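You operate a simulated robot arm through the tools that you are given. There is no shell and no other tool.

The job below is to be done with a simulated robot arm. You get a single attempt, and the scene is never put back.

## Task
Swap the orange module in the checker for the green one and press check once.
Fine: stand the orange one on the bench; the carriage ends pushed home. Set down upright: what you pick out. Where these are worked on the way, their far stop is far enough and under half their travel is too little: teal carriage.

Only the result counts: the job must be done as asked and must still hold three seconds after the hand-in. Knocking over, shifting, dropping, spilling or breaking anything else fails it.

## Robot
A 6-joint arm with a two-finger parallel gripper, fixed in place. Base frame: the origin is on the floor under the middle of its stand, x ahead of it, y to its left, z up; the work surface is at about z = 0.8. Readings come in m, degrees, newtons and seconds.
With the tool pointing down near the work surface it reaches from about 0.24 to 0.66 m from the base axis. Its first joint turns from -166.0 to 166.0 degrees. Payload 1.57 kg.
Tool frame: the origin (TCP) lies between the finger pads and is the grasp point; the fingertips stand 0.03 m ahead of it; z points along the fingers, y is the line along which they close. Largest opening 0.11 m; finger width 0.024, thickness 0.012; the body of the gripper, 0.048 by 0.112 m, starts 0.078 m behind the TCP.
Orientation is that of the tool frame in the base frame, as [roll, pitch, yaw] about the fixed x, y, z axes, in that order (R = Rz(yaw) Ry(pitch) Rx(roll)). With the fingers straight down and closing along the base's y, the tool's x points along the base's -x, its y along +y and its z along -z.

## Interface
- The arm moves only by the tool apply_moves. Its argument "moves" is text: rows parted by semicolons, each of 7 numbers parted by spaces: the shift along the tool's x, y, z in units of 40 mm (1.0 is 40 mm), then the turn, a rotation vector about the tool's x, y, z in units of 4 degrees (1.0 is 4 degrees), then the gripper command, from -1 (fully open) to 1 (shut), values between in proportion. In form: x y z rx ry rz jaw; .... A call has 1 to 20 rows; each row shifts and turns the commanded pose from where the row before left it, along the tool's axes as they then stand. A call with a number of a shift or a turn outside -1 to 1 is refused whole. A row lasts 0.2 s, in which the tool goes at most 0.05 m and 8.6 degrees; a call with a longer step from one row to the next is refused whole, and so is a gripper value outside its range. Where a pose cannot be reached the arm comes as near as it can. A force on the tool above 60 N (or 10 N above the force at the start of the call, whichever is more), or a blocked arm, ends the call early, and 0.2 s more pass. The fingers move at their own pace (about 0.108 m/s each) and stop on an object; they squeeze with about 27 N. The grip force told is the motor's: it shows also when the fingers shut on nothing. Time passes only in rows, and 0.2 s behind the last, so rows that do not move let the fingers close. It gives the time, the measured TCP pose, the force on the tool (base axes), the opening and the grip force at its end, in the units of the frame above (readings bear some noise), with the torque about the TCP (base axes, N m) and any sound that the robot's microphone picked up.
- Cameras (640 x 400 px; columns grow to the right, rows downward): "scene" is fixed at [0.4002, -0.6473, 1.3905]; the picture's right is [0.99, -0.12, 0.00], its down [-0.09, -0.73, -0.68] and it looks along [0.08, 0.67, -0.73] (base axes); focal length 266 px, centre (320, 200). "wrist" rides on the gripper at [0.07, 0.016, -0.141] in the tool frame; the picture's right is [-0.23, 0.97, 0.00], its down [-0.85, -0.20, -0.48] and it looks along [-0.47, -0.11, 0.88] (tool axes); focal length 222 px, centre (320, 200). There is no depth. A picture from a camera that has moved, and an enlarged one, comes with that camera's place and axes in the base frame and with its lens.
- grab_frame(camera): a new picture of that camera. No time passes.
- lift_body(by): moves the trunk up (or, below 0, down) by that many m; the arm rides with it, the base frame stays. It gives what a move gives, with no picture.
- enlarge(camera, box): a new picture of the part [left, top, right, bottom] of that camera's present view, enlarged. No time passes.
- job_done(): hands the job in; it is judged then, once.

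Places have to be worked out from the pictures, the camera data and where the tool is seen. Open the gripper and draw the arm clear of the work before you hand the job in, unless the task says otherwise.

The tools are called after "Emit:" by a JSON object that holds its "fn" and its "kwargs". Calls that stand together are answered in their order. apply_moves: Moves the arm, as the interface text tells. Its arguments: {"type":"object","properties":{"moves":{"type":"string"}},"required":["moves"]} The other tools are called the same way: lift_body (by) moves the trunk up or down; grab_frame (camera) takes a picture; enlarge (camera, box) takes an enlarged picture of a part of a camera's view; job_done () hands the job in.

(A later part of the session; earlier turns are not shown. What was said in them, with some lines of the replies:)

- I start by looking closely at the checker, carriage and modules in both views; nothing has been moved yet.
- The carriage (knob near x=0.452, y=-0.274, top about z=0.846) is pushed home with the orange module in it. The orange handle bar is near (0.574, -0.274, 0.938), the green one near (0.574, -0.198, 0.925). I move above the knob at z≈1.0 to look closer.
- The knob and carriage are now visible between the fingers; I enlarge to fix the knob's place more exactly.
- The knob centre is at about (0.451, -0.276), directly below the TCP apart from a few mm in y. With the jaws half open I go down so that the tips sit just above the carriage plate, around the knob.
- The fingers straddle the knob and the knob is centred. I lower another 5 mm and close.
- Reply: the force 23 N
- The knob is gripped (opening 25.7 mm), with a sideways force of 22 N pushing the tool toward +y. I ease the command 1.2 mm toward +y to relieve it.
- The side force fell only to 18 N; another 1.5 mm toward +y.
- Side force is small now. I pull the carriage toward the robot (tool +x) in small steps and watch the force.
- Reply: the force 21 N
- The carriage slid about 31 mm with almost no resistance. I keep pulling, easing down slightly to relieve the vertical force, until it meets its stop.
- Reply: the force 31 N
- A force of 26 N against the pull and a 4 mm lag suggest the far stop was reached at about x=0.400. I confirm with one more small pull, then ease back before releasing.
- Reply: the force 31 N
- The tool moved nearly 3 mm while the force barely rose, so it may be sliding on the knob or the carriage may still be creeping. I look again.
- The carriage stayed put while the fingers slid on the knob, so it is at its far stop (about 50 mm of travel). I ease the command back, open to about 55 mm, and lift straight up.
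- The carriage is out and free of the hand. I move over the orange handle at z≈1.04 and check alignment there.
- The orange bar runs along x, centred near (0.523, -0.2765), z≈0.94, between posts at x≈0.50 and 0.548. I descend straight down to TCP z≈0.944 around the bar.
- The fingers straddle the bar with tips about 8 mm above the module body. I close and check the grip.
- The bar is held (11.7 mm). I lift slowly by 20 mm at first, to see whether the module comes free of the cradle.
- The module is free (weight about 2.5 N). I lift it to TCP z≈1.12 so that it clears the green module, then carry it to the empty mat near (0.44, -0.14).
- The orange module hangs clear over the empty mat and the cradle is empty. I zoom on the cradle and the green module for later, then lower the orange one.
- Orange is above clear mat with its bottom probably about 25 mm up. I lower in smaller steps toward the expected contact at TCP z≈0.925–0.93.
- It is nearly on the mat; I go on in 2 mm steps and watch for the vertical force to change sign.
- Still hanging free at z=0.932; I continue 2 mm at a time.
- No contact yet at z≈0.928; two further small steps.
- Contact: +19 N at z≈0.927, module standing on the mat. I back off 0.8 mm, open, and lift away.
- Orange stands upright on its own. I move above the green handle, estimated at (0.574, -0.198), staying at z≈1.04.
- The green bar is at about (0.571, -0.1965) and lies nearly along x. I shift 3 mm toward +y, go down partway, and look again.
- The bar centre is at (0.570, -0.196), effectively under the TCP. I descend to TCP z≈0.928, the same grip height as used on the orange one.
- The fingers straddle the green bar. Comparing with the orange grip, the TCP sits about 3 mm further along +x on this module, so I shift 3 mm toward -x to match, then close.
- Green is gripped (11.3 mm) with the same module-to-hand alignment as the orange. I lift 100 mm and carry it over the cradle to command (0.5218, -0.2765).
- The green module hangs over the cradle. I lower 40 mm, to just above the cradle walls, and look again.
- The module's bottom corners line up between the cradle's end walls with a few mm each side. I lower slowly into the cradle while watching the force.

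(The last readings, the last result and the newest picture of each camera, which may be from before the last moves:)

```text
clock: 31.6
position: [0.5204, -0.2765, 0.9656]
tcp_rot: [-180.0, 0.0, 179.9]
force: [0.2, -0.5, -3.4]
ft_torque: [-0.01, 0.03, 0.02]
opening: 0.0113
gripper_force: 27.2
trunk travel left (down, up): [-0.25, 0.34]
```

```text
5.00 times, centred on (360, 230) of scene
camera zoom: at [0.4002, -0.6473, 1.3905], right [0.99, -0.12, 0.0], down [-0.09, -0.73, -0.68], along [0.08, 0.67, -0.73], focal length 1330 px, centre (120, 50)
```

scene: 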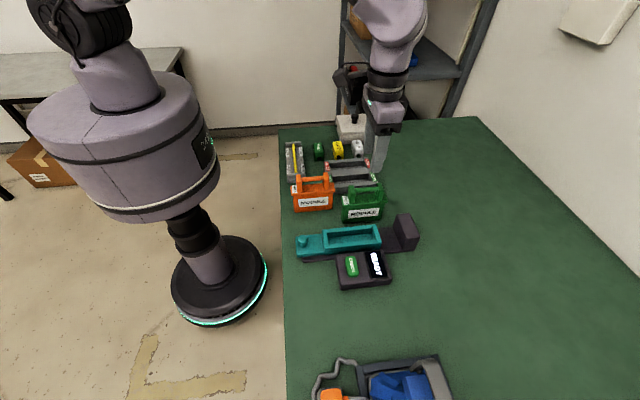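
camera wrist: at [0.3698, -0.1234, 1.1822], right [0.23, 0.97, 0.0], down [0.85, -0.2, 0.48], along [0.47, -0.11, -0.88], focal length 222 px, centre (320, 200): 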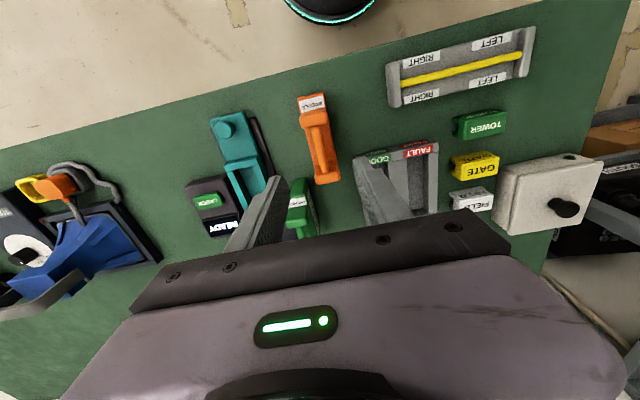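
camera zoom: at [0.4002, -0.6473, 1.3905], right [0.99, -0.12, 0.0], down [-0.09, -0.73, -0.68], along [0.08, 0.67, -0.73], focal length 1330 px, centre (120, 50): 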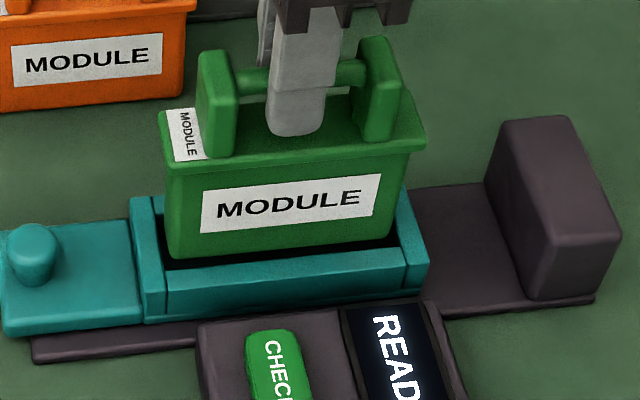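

No contact yet and the module is between the walls. It looks about 1 mm left of centre, so I correct that and continue down.

Emit:
{"fn": "apply_moves", "kwargs": {"moves": "-0.02 0 0.1 0 0 0 1; 0 0 0.1 0 0 0 1; 0 0 0.1 0 0 0 1; 0 0 0.08 0 0 0 1; 0 0 0 0 0 0 1"}}

Emit:
{"fn": "enlarge", "kwargs": {"camera": "scene", "box": [310, 190, 410, 270]}}

Emit:
{"fn": "enlarge", "kwargs": {"camera": "wrist", "box": [250, 80, 410, 220]}}

```text
clock: 32.8
position: [0.5225, -0.2748, 0.9504]
tcp_rot: [179.9, 0.0, -180.0]
force: [-0.2, 0.1, -4.1]
ft_torque: [0.01, 0.0, 0.01]
opening: 0.0111
gripper_force: 26.8
trunk travel left (down, up): [-0.25, 0.34]
```

```text
5.00 times, centred on (360, 230) of scene
camera zoom: at [0.4002, -0.6473, 1.3905], right [0.99, -0.12, 0.0], down [-0.09, -0.73, -0.68], along [0.08, 0.67, -0.73], focal length 1330 px, centre (120, 50)
```

zoom: 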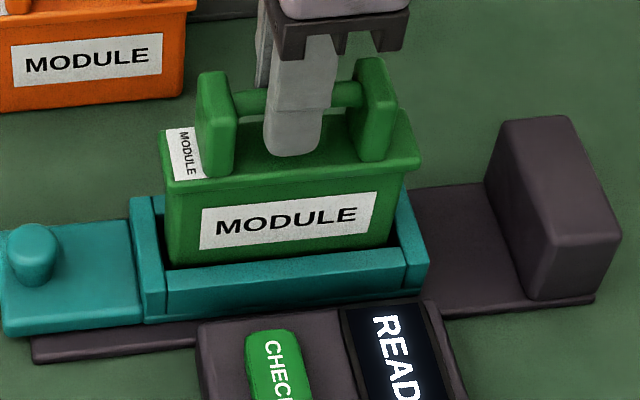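

```text
2.86 times, centred on (330, 150) of wrist
camera zoom: at [0.452, -0.2604, 1.0919], right [0.23, 0.97, 0.0], down [0.85, -0.2, 0.48], along [0.47, -0.11, -0.88], focal length 635 px, centre (291, 343)
```

zoom: 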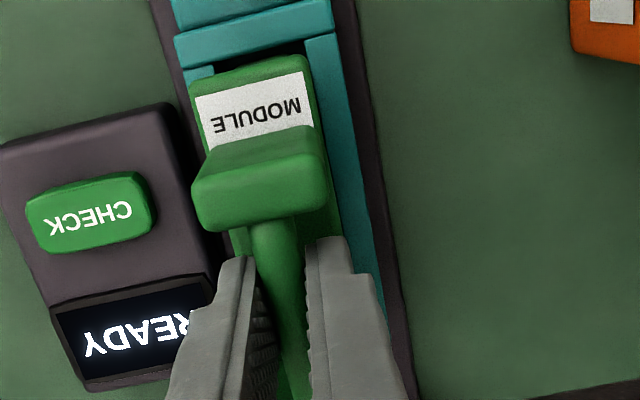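

It is well inside the cradle with no contact, about 6 mm from the floor. I finish with small steps.

Emit:
{"fn": "apply_moves", "kwargs": {"moves": "0 0 0.05 0 0 0 1; 0 0 0.05 0 0 0 1; 0 0 0 0 0 0 1"}}

Emit:
{"fn": "apply_moves", "kwargs": {"moves": "0 0 0.04 0 0 0 1; 0 0 0 0 0 0 1"}}

```text
clock: 33.6
position: [0.5219, -0.2749, 0.9459]
tcp_rot: [-180.0, 0.1, 179.9]
force: [-0.6, 0.1, -3.0]
ft_torque: [0.01, 0.01, -0.01]
opening: 0.0111
gripper_force: 27.0
trunk travel left (down, up): [-0.25, 0.34]
```

```text
clock: 34.2
position: [0.5224, -0.2747, 0.9441]
tcp_rot: [180.0, 0.0, 180.0]
force: [0.3, -0.5, -2.8]
ft_torque: [0.04, -0.01, 0.03]
opening: 0.0113
gripper_force: 27.6
trunk travel left (down, up): [-0.25, 0.34]
```

Still hanging at z≈0.944; another 1 mm step at a time.

Emit:
{"fn": "apply_moves", "kwargs": {"moves": "0 0 0.025 0 0 0 1; 0 0 0 0 0 0 1"}}

Emit:
{"fn": "apply_moves", "kwargs": {"moves": "0 0 0.02 0 0 0 1; 0 0 0 0 0 0 1"}}

```text
clock: 34.8
position: [0.5225, -0.2758, 0.9447]
tcp_rot: [-180.0, 0.1, 180.0]
force: [-0.3, -0.3, -0.7]
ft_torque: [-0.01, 0.03, 0.0]
opening: 0.0117
gripper_force: 27.1
trunk travel left (down, up): [-0.25, 0.34]
```

```text
clock: 35.4
position: [0.5223, -0.2762, 0.9444]
tcp_rot: [180.0, 0.1, 179.9]
force: [1.5, 1.1, 10.2]
ft_torque: [-0.01, 0.37, -0.03]
opening: 0.0112
gripper_force: 27.3
trunk travel left (down, up): [-0.25, 0.34]
```

Contact with the cradle floor at the expected height (+10 N). I relieve it by 0.6 mm, open to 55 mm and lift straight up.

Emit:
{"fn": "apply_moves", "kwargs": {"moves": "0 0 -0.015 0 0 0 1; 0 0 0 0 0 0 0.5; 0 0 0 0 0 0 0; 0 0 0 0 0 0 0; 0 0 -0.4 0 0 0 0; 0 0 -0.9 0 0 0 0; 0 0 -0.9 0 0 0 0; 0 0 0 0 0 0 0"}}

Emit:
{"fn": "enlarge", "kwargs": {"camera": "scene", "box": [280, 160, 430, 280]}}

Emit:
{"fn": "enlarge", "kwargs": {"camera": "wrist", "box": [230, 80, 410, 240]}}

```text
clock: 37.2
position: [0.5227, -0.2762, 1.0314]
tcp_rot: [179.9, 0.0, -179.9]
force: [0.1, -0.1, 0.4]
ft_torque: [0.01, 0.0, 0.04]
opening: 0.0548
gripper_force: 0.0
trunk travel left (down, up): [-0.25, 0.34]
```

```text
3.33 times, centred on (355, 220) of scene
camera zoom: at [0.4002, -0.6473, 1.3905], right [0.99, -0.12, 0.0], down [-0.09, -0.73, -0.68], along [0.08, 0.67, -0.73], focal length 886 px, centre (203, 133)
```

zoom: 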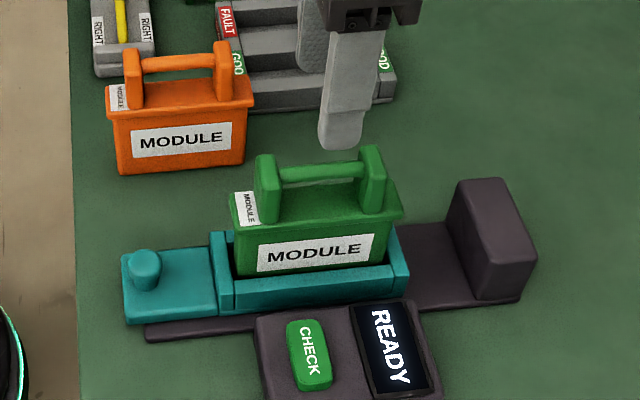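

```text
2.50 times, centred on (320, 160) of wrist
camera zoom: at [0.4523, -0.2616, 1.172], right [0.23, 0.97, 0.0], down [0.85, -0.2, 0.48], along [0.47, -0.11, -0.88], focal length 555 px, centre (320, 300)
```

zoom: 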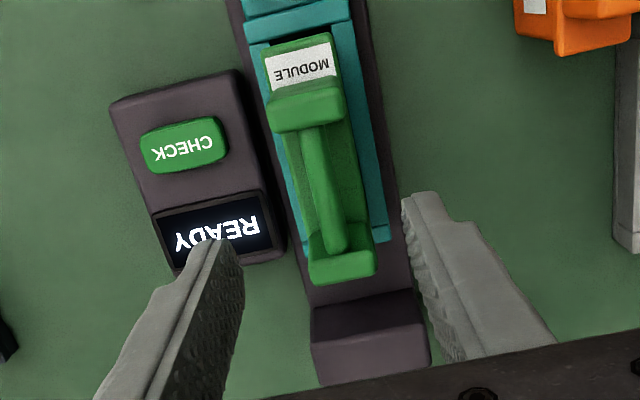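

Green sits level in the cradle. Now I go back with the fingers shut, to the robot side of the knob (about x=0.368), so that I can push the carriage home with the finger faces.

Emit:
{"fn": "apply_moves", "kwargs": {"moves": "0.9 0 -0.2 0 0 0 1; 0.97 0.02 0 0 0 0 1; 0.97 0 0 0 0 0 1; 0.97 0 0 0 0 0 1; 0.055 0 0 0 0 0 1; 0 0 0 0 0 0 1"}}

Emit:
{"fn": "enlarge", "kwargs": {"camera": "wrist", "box": [230, 80, 410, 240]}}

Emit:
{"fn": "grab_frame", "kwargs": {"camera": "scene"}}

```text
clock: 38.6
position: [0.3676, -0.2746, 1.0388]
tcp_rot: [180.0, 0.1, -180.0]
force: [0.1, 0.4, 0.3]
ft_torque: [0.0, 0.01, -0.01]
opening: 0.0001
gripper_force: 20.9
trunk travel left (down, up): [-0.25, 0.34]
```

```text
2.50 times, centred on (320, 160) of wrist
camera zoom: at [0.2981, -0.2595, 1.1801], right [0.23, 0.97, 0.0], down [0.85, -0.2, 0.48], along [0.47, -0.11, -0.88], focal length 555 px, centre (320, 300)
```

zoom: 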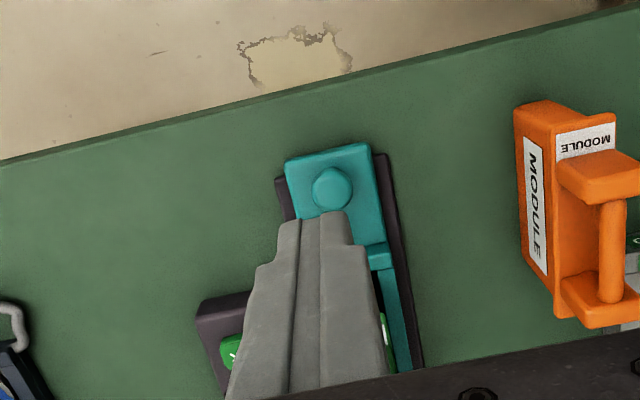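

```text
taken
```

scene: 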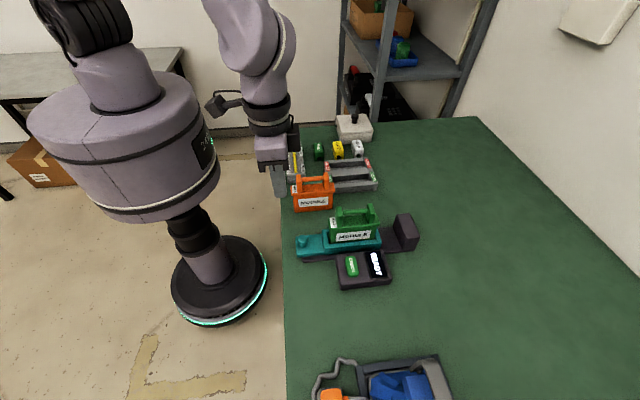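

The knob centre is at x≈0.399, y≈-0.276, leaving about 6 mm between it and the finger faces. I go straight down to TCP z≈0.866.

Emit:
{"fn": "apply_moves", "kwargs": {"moves": "0 -0.03 0.9 0 0 0 1; 0 0 0.9 0 0 0 1; 0 0 0.9 0 0 0 1; 0 0 0.9 0 0 0 1; 0 0 0.5 0 0 0 1; 0 0 0.22 0 0 0 1; 0 0 0 0 0 0 1"}}

Emit:
{"fn": "enlarge", "kwargs": {"camera": "scene", "box": [270, 180, 430, 300]}}

Emit:
{"fn": "enlarge", "kwargs": {"camera": "wrist", "box": [230, 80, 410, 240]}}

```text
clock: 40.2
position: [0.3684, -0.2763, 0.8659]
tcp_rot: [-179.9, 0.0, -180.0]
force: [0.0, -0.2, 0.3]
ft_torque: [0.01, 0.01, 0.02]
opening: 0.0001
gripper_force: 21.3
trunk travel left (down, up): [-0.25, 0.34]
```

```text
3.33 times, centred on (350, 240) of scene
camera zoom: at [0.4002, -0.6473, 1.3905], right [0.99, -0.12, 0.0], down [-0.09, -0.73, -0.68], along [0.08, 0.67, -0.73], focal length 886 px, centre (220, 67)
```

zoom: 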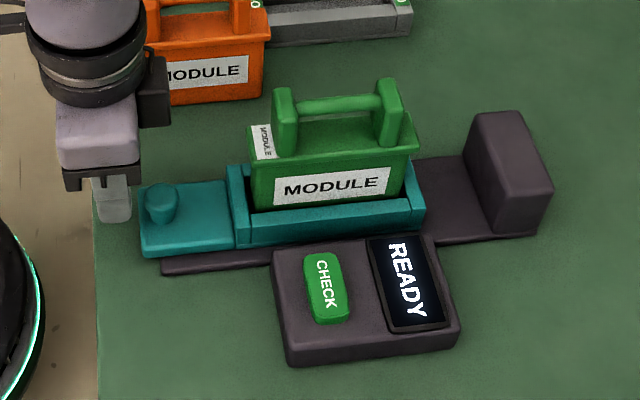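

```text
2.50 times, centred on (320, 160) of wrist
camera zoom: at [0.2986, -0.2613, 1.0072], right [0.23, 0.97, 0.0], down [0.85, -0.2, 0.48], along [0.47, -0.11, -0.88], focal length 555 px, centre (320, 300)
```

zoom: 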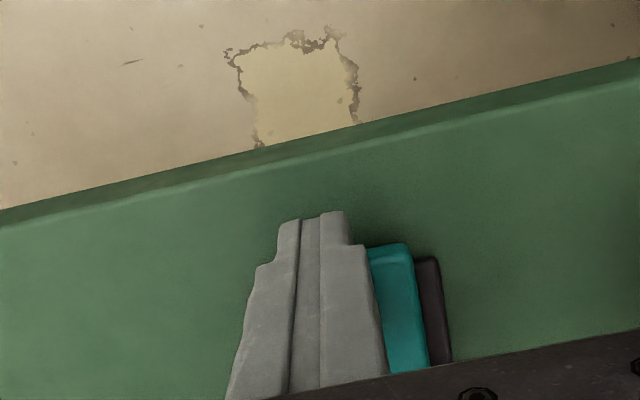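

The closed fingers stand right behind the knob. I push toward +x gently, 6 mm per row, stopping short of home to check.

Emit:
{"fn": "apply_moves", "kwargs": {"moves": "-0.12 0 0 0 0 0 1; -0.12 0 0 0 0 0 1; -0.15 0 0 0 0 0 1; -0.15 0 0 0 0 0 1; -0.15 0 0 0 0 0 1; -0.15 0 0 0 0 0 1; -0.15 0 0 0 0 0 1; -0.1 0 0 0 0 0 1; 0 0 0 0 0 0 1"}}

Emit:
{"fn": "enlarge", "kwargs": {"camera": "scene", "box": [290, 180, 430, 300]}}

```text
clock: 42.2
position: [0.4116, -0.2752, 0.8655]
tcp_rot: [180.0, 0.0, -180.0]
force: [-0.7, 0.6, -0.4]
ft_torque: [0.01, 0.03, -0.01]
opening: 0.0
gripper_force: 21.5
trunk travel left (down, up): [-0.25, 0.34]
```

```text
3.33 times, centred on (360, 240) of scene
camera zoom: at [0.4002, -0.6473, 1.3905], right [0.99, -0.12, 0.0], down [-0.09, -0.73, -0.68], along [0.08, 0.67, -0.73], focal length 886 px, centre (187, 67)
```

zoom: 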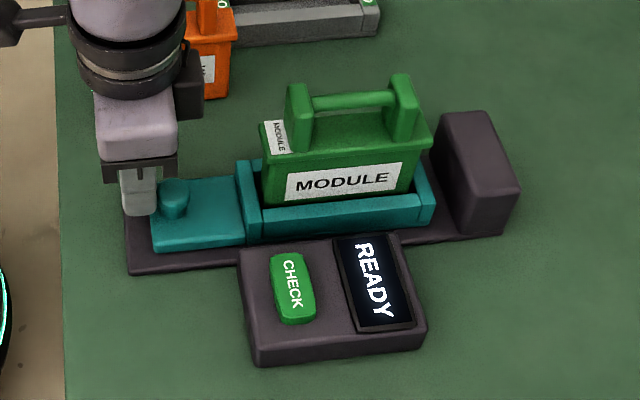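

The carriage is moving freely with the module upright. About 15 mm remain, so I push on in smaller steps.

Emit:
{"fn": "apply_moves", "kwargs": {"moves": "-0.1 0 0 0 0 0 1; -0.1 0 0 0 0 0 1; -0.1 0 0 0 0 0 1; -0.05 0 0 0 0 0 1; 0 0 0 0 0 0 1"}}

Emit:
{"fn": "enlarge", "kwargs": {"camera": "scene", "box": [290, 180, 430, 300]}}

```text
clock: 43.4
position: [0.4255, -0.2766, 0.8662]
tcp_rot: [-179.9, 0.1, -180.0]
force: [0.6, -0.1, 1.4]
ft_torque: [0.0, -0.07, 0.01]
opening: 0.0002
gripper_force: 20.6
trunk travel left (down, up): [-0.25, 0.34]
```

```text
3.33 times, centred on (360, 240) of scene
camera zoom: at [0.4002, -0.6473, 1.3905], right [0.99, -0.12, 0.0], down [-0.09, -0.73, -0.68], along [0.08, 0.67, -0.73], focal length 886 px, centre (187, 67)
```

zoom: 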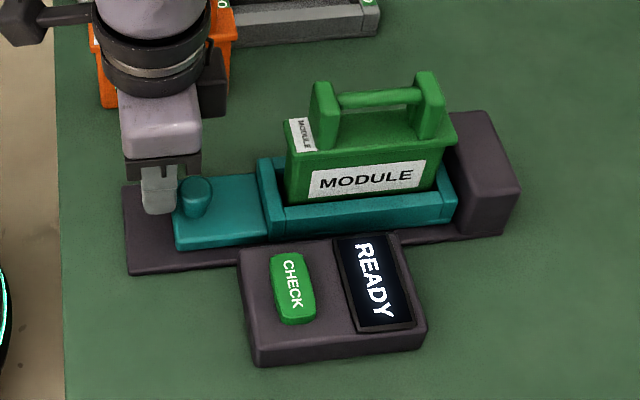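

The carriage looks essentially home. I push in 1–2 mm steps until I feel the stop.

Emit:
{"fn": "apply_moves", "kwargs": {"moves": "-0.04 0 0 0 0 0 1; 0 0 0 0 0 0 1"}}

Emit:
{"fn": "apply_moves", "kwargs": {"moves": "-0.04 0 0 0 0 0 1; 0 0 0 0 0 0 1"}}

```text
clock: 44.0
position: [0.4272, -0.2764, 0.8664]
tcp_rot: [180.0, 0.1, 179.9]
force: [0.1, 1.0, -0.3]
ft_torque: [0.0, -0.01, 0.0]
opening: 0.0001
gripper_force: 21.7
trunk travel left (down, up): [-0.25, 0.34]
```

```text
clock: 44.6
position: [0.4285, -0.276, 0.8676]
tcp_rot: [180.0, -0.1, 180.0]
force: [-5.1, -1.2, -1.0]
ft_torque: [-0.06, 0.13, -0.04]
opening: 0.0
gripper_force: 21.5
trunk travel left (down, up): [-0.25, 0.34]
```

A first -5 N appeared; another small push to confirm the stop.

Emit:
{"fn": "apply_moves", "kwargs": {"moves": "-0.05 0 0 0 0 0 1; 0 0 0 0 0 0 1"}}

Emit:
{"fn": "enlarge", "kwargs": {"camera": "scene", "box": [290, 180, 430, 300]}}

```text
clock: 45.2
position: [0.4283, -0.2764, 0.8652]
tcp_rot: [179.9, 0.0, 179.9]
force: [-21.9, -3.9, -3.1]
ft_torque: [-0.27, 0.52, -0.03]
opening: 0.0001
gripper_force: 21.9
trunk travel left (down, up): [-0.25, 0.34]
```

```text
3.33 times, centred on (360, 240) of scene
camera zoom: at [0.4002, -0.6473, 1.3905], right [0.99, -0.12, 0.0], down [-0.09, -0.73, -0.68], along [0.08, 0.67, -0.73], focal length 886 px, centre (187, 67)
```

zoom: 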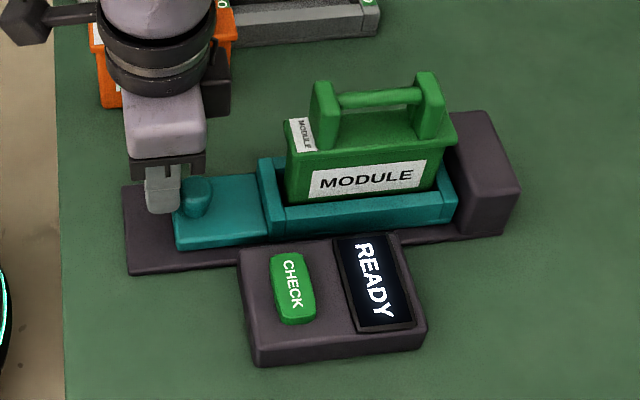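

The stop is firm (-22 N, no further travel) and the carriage is home as at the start. I back off, lift to z≈1.04, and go over the CHECK button at about (0.509, -0.357) with the fingers shut.

Emit:
{"fn": "apply_moves", "kwargs": {"moves": "0.15 0 0 0 0 0 1; 0.05 0 -0.4 0 0 0 1; 0 0 -1 0 0 0 1; 0 0 -1 0 0 0 1; 0 0 -1 0 0 0 1; 0 0 -1 0 0 0 1; -0.719 -0.667 0 0 0 0 1; -0.719 -0.667 0 0 0 0 1; -0.718 -0.667 0 0 0 0 1; 0 0 0 0 0 0 1"}}

Emit:
{"fn": "enlarge", "kwargs": {"camera": "scene", "box": [290, 180, 430, 300]}}

Emit:
{"fn": "grab_frame", "kwargs": {"camera": "wrist"}}

```text
clock: 47.4
position: [0.5099, -0.3558, 1.0436]
tcp_rot: [-180.0, 0.0, -179.9]
force: [0.6, 0.0, -0.3]
ft_torque: [0.01, 0.01, -0.02]
opening: 0.0002
gripper_force: 21.3
trunk travel left (down, up): [-0.25, 0.34]
```

```text
3.33 times, centred on (360, 240) of scene
camera zoom: at [0.4002, -0.6473, 1.3905], right [0.99, -0.12, 0.0], down [-0.09, -0.73, -0.68], along [0.08, 0.67, -0.73], focal length 886 px, centre (187, 67)
```

zoom: 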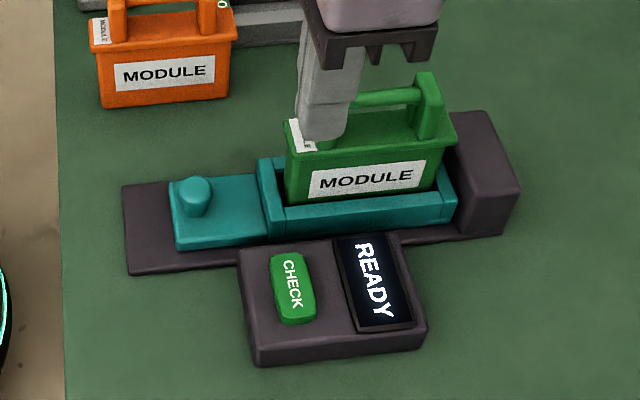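

```text
taken
camera wrist: at [0.4388, -0.3411, 1.1839], right [0.23, 0.97, 0.0], down [0.85, -0.2, 0.48], along [0.47, -0.11, -0.88], focal length 222 px, centre (320, 200)
```

wrist: 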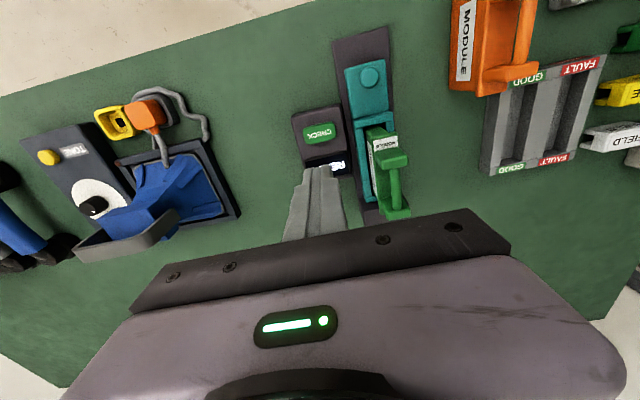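

The button centre checks out at (0.5085, -0.359). I descend to about 14 mm above it.

Emit:
{"fn": "apply_moves", "kwargs": {"moves": "0 -0.04 0.9 0 0 0 1; 0 0 0.9 0 0 0 1; 0 0 0.9 0 0 0 1; 0 0 0.8 0 0 0 1; 0 0 0.4 0 0 0 1; 0 0 0 0 0 0 1"}}

Emit:
{"fn": "enlarge", "kwargs": {"camera": "scene", "box": [310, 190, 430, 290]}}

Emit:
{"fn": "enlarge", "kwargs": {"camera": "wrist", "box": [230, 80, 410, 240]}}

```text
clock: 48.8
position: [0.5096, -0.3585, 0.8856]
tcp_rot: [180.0, 0.1, 180.0]
force: [-0.4, 0.1, 0.2]
ft_torque: [0.01, -0.01, 0.0]
opening: 0.0001
gripper_force: 21.4
trunk travel left (down, up): [-0.25, 0.34]
```

```text
4.00 times, centred on (370, 240) of scene
camera zoom: at [0.4002, -0.6473, 1.3905], right [0.99, -0.12, 0.0], down [-0.09, -0.73, -0.68], along [0.08, 0.67, -0.73], focal length 1064 px, centre (120, 40)
```

zoom: 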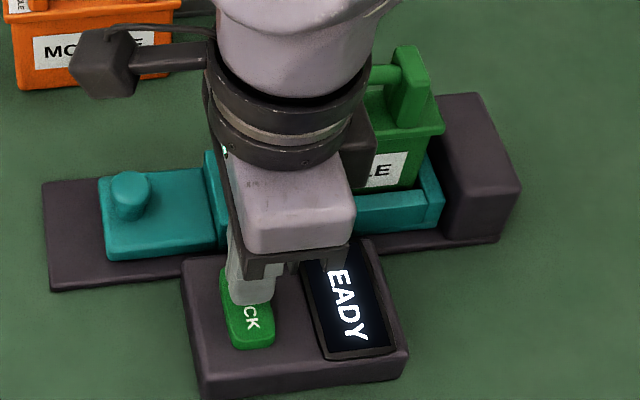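

```text
2.50 times, centred on (320, 160) of wrist
camera zoom: at [0.4388, -0.3425, 1.0275], right [0.23, 0.97, 0.0], down [0.85, -0.2, 0.48], along [0.47, -0.11, -0.88], focal length 555 px, centre (320, 300)
```

zoom: 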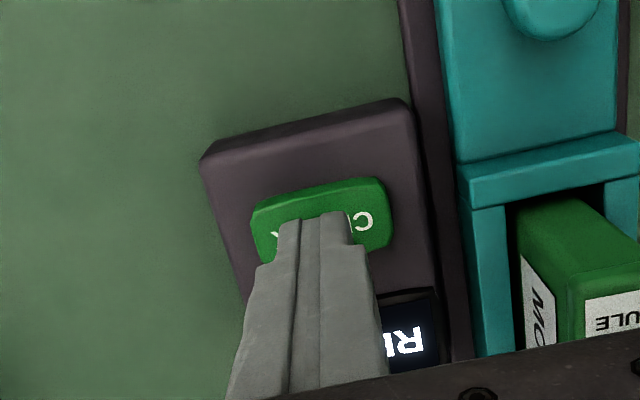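

The shut fingertips are centred over the button, ~14 mm above it. I lower to just above it, then by small steps.

Emit:
{"fn": "apply_moves", "kwargs": {"moves": "0 0 0.15 0 0 0 1; 0 0 0.1 0 0 0 1; 0 0 0 0 0 0 1"}}

Emit:
{"fn": "apply_moves", "kwargs": {"moves": "0 0 0.05 0 0 0 1; 0 0 0 0 0 0 1"}}

```text
clock: 49.6
position: [0.5087, -0.3578, 0.8766]
tcp_rot: [180.0, 0.0, -180.0]
force: [-0.5, -0.8, 0.8]
ft_torque: [0.02, -0.02, -0.05]
opening: 0.0001
gripper_force: 21.2
trunk travel left (down, up): [-0.25, 0.34]
```

```text
clock: 50.2
position: [0.5084, -0.3572, 0.8739]
tcp_rot: [179.9, 0.0, 179.9]
force: [-0.7, 0.0, 0.4]
ft_torque: [0.0, -0.02, 0.02]
opening: 0.0
gripper_force: 21.7
trunk travel left (down, up): [-0.25, 0.34]
```

No contact at 0.874; I continue downward by 2 mm steps.

Emit:
{"fn": "apply_moves", "kwargs": {"moves": "0 0 0.05 0 0 0 1; 0 0 0 0 0 0 1"}}

```text
clock: 50.8
position: [0.5081, -0.3589, 0.8739]
tcp_rot: [179.9, 0.1, -180.0]
force: [-0.7, -0.6, -0.3]
ft_torque: [-0.03, -0.01, -0.01]
opening: 0.0
gripper_force: 21.4
trunk travel left (down, up): [-0.25, 0.34]
```

Emit:
{"fn": "apply_moves", "kwargs": {"moves": "0 0 0.05 0 0 0 1; 0 0 0 0 0 0 1"}}

```text
clock: 51.4
position: [0.5085, -0.3565, 0.8699]
tcp_rot: [180.0, 0.1, -179.9]
force: [0.0, -0.6, 0.2]
ft_torque: [-0.01, -0.04, 0.0]
opening: 0.0001
gripper_force: 21.7
trunk travel left (down, up): [-0.25, 0.34]
```

Still free at z≈0.870 (tips about 0.840). I keep stepping down 2 mm.

Emit:
{"fn": "apply_moves", "kwargs": {"moves": "0 0 0.05 0 0 0 1; 0 0 0 0 0 0 1"}}

Emit:
{"fn": "enlarge", "kwargs": {"camera": "scene", "box": [320, 220, 400, 290]}}

```text
clock: 52.0
position: [0.5096, -0.3576, 0.8677]
tcp_rot: [180.0, 0.0, -180.0]
force: [-0.6, 0.3, 1.9]
ft_torque: [0.02, -0.03, -0.01]
opening: 0.0001
gripper_force: 22.1
trunk travel left (down, up): [-0.25, 0.34]
heard: click
```

```text
5.71 times, centred on (360, 255) of scene
camera zoom: at [0.4002, -0.6473, 1.3905], right [0.99, -0.12, 0.0], down [-0.09, -0.73, -0.68], along [0.08, 0.67, -0.73], focal length 1520 px, centre (91, -114)
```

zoom: 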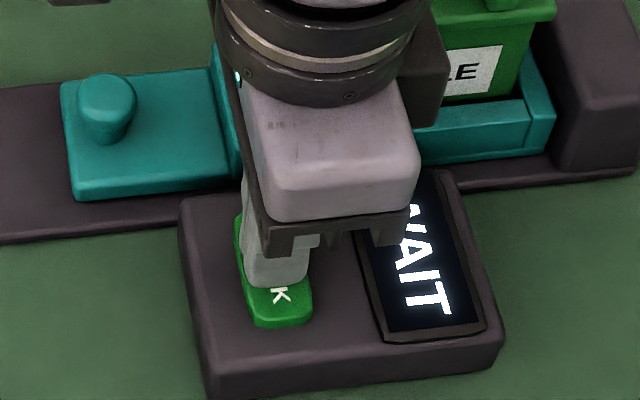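

A click was heard and the display shows WAIT: the press is registered. I lift straight off without pressing again and go well clear.

Emit:
{"fn": "apply_moves", "kwargs": {"moves": "0 0 -0.5 0 0 0 1; 0 0 -0.9 0 0 0 1; 0 0 -1 0 0 0 1; 0 0 -1 0 0 0 1; 0 0 -1 0 0 0 1; 0 0 -1 0 0 0 1; 0 0 0 0 0 0 1"}}

Emit:
{"fn": "enlarge", "kwargs": {"camera": "scene", "box": [290, 180, 430, 300]}}

```text
clock: 53.6
position: [0.5084, -0.3581, 1.0828]
tcp_rot: [180.0, 0.0, 180.0]
force: [-0.5, 0.4, 0.0]
ft_torque: [0.0, 0.04, -0.01]
opening: 0.0
gripper_force: 21.5
trunk travel left (down, up): [-0.25, 0.34]
```

```text
3.33 times, centred on (360, 240) of scene
camera zoom: at [0.4002, -0.6473, 1.3905], right [0.99, -0.12, 0.0], down [-0.09, -0.73, -0.68], along [0.08, 0.67, -0.73], focal length 886 px, centre (187, 67)
```

zoom: 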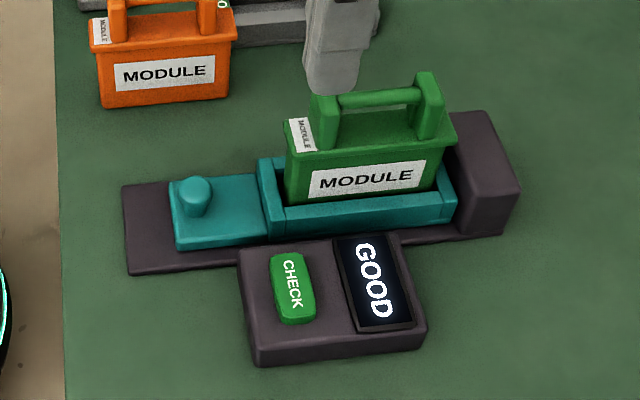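

The display shows GOOD, with the carriage home and green seated. I raise the arm further, open the gripper and retreat to a clear pose.

Emit:
{"fn": "apply_moves", "kwargs": {"moves": "0 0 -1 0 0 0 0.5; 0 0 -1 0 0 0 0; 0.3 0.5 -0.5 0 0 0 -1; 0.4 0.9 0 0 0 0 -1; 0.4 0.9 0 0 0 0 -1; 0.4 0.9 0 0 0 0 -1; 0 0.5 0 0 0 0 -1; 0 0 0 0 0 0 -1; 0 0 0 0 0 0 -1"}}

Emit:
{"fn": "grab_frame", "kwargs": {"camera": "scene"}}

Emit:
{"fn": "enlarge", "kwargs": {"camera": "scene", "box": [280, 160, 440, 300]}}

Emit:
{"fn": "grab_frame", "kwargs": {"camera": "wrist"}}

```text
clock: 55.6
position: [0.4496, -0.2094, 1.1838]
tcp_rot: [-180.0, 0.1, 180.0]
force: [0.0, -0.1, 0.2]
ft_torque: [0.02, 0.0, -0.03]
opening: 0.11
gripper_force: 0.0
trunk travel left (down, up): [-0.25, 0.34]
```

```text
taken
```

scene: 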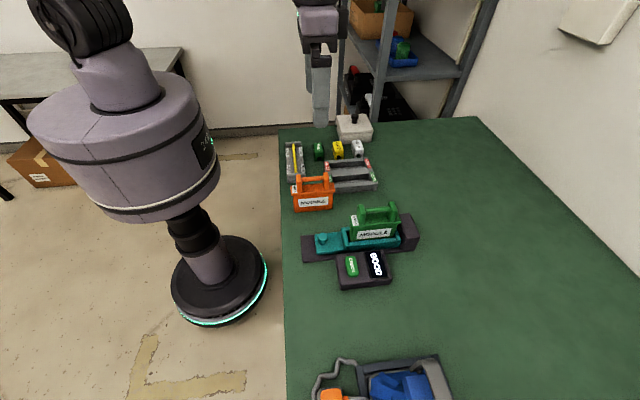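

```text
2.86 times, centred on (360, 230) of scene
camera zoom: at [0.4002, -0.6473, 1.3905], right [0.99, -0.12, 0.0], down [-0.09, -0.73, -0.68], along [0.08, 0.67, -0.73], focal length 760 px, centre (206, 114)
```

zoom: 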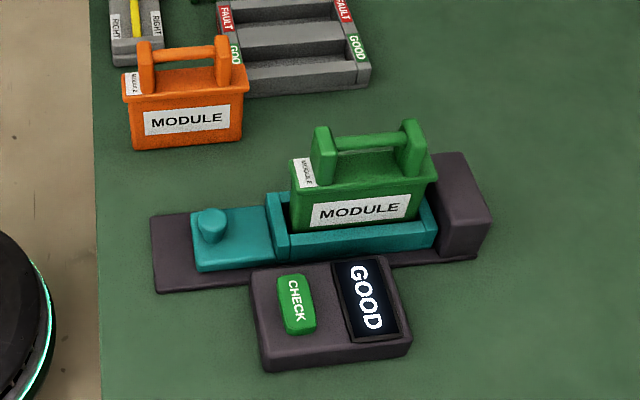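

```text
taken
camera wrist: at [0.3783, -0.1945, 1.3253], right [0.23, 0.97, 0.0], down [0.85, -0.2, 0.48], along [0.47, -0.11, -0.88], focal length 222 px, centre (320, 200)
```

wrist: 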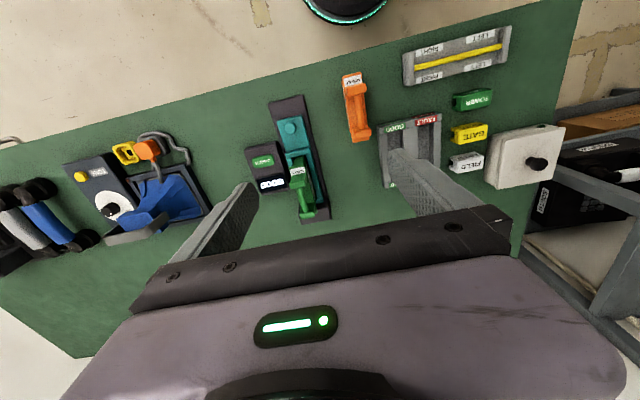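

Everything is in place: green is seated in the carriage, which is pushed home, and the checker reads GOOD after one press. Orange stands upright on the mat, and the gripper is open and clear. I hand the job in.

Emit:
{"fn": "job_done", "kwargs": {}}

```text
The job is handed in.
```

The swap is done and the job is handed in; no verdict on it has come back.

- **Green module:** it sits upright in the teal carriage. The carriage is pushed home, and I pushed against its stop to confirm that.
- **Orange module:** it stands upright on a clear part of the bench, near (0.44, -0.14).
- **Check:** I pressed it once and heard a click. The display went to WAIT and then to GOOD.
- **Carriage travel:** I pulled it out to its far stop, about 50 mm, before taking the orange module out.
- **Rest of the bench:** the last pictures show nothing else moved or knocked over. The gripper was open and clear of the work at hand-in.
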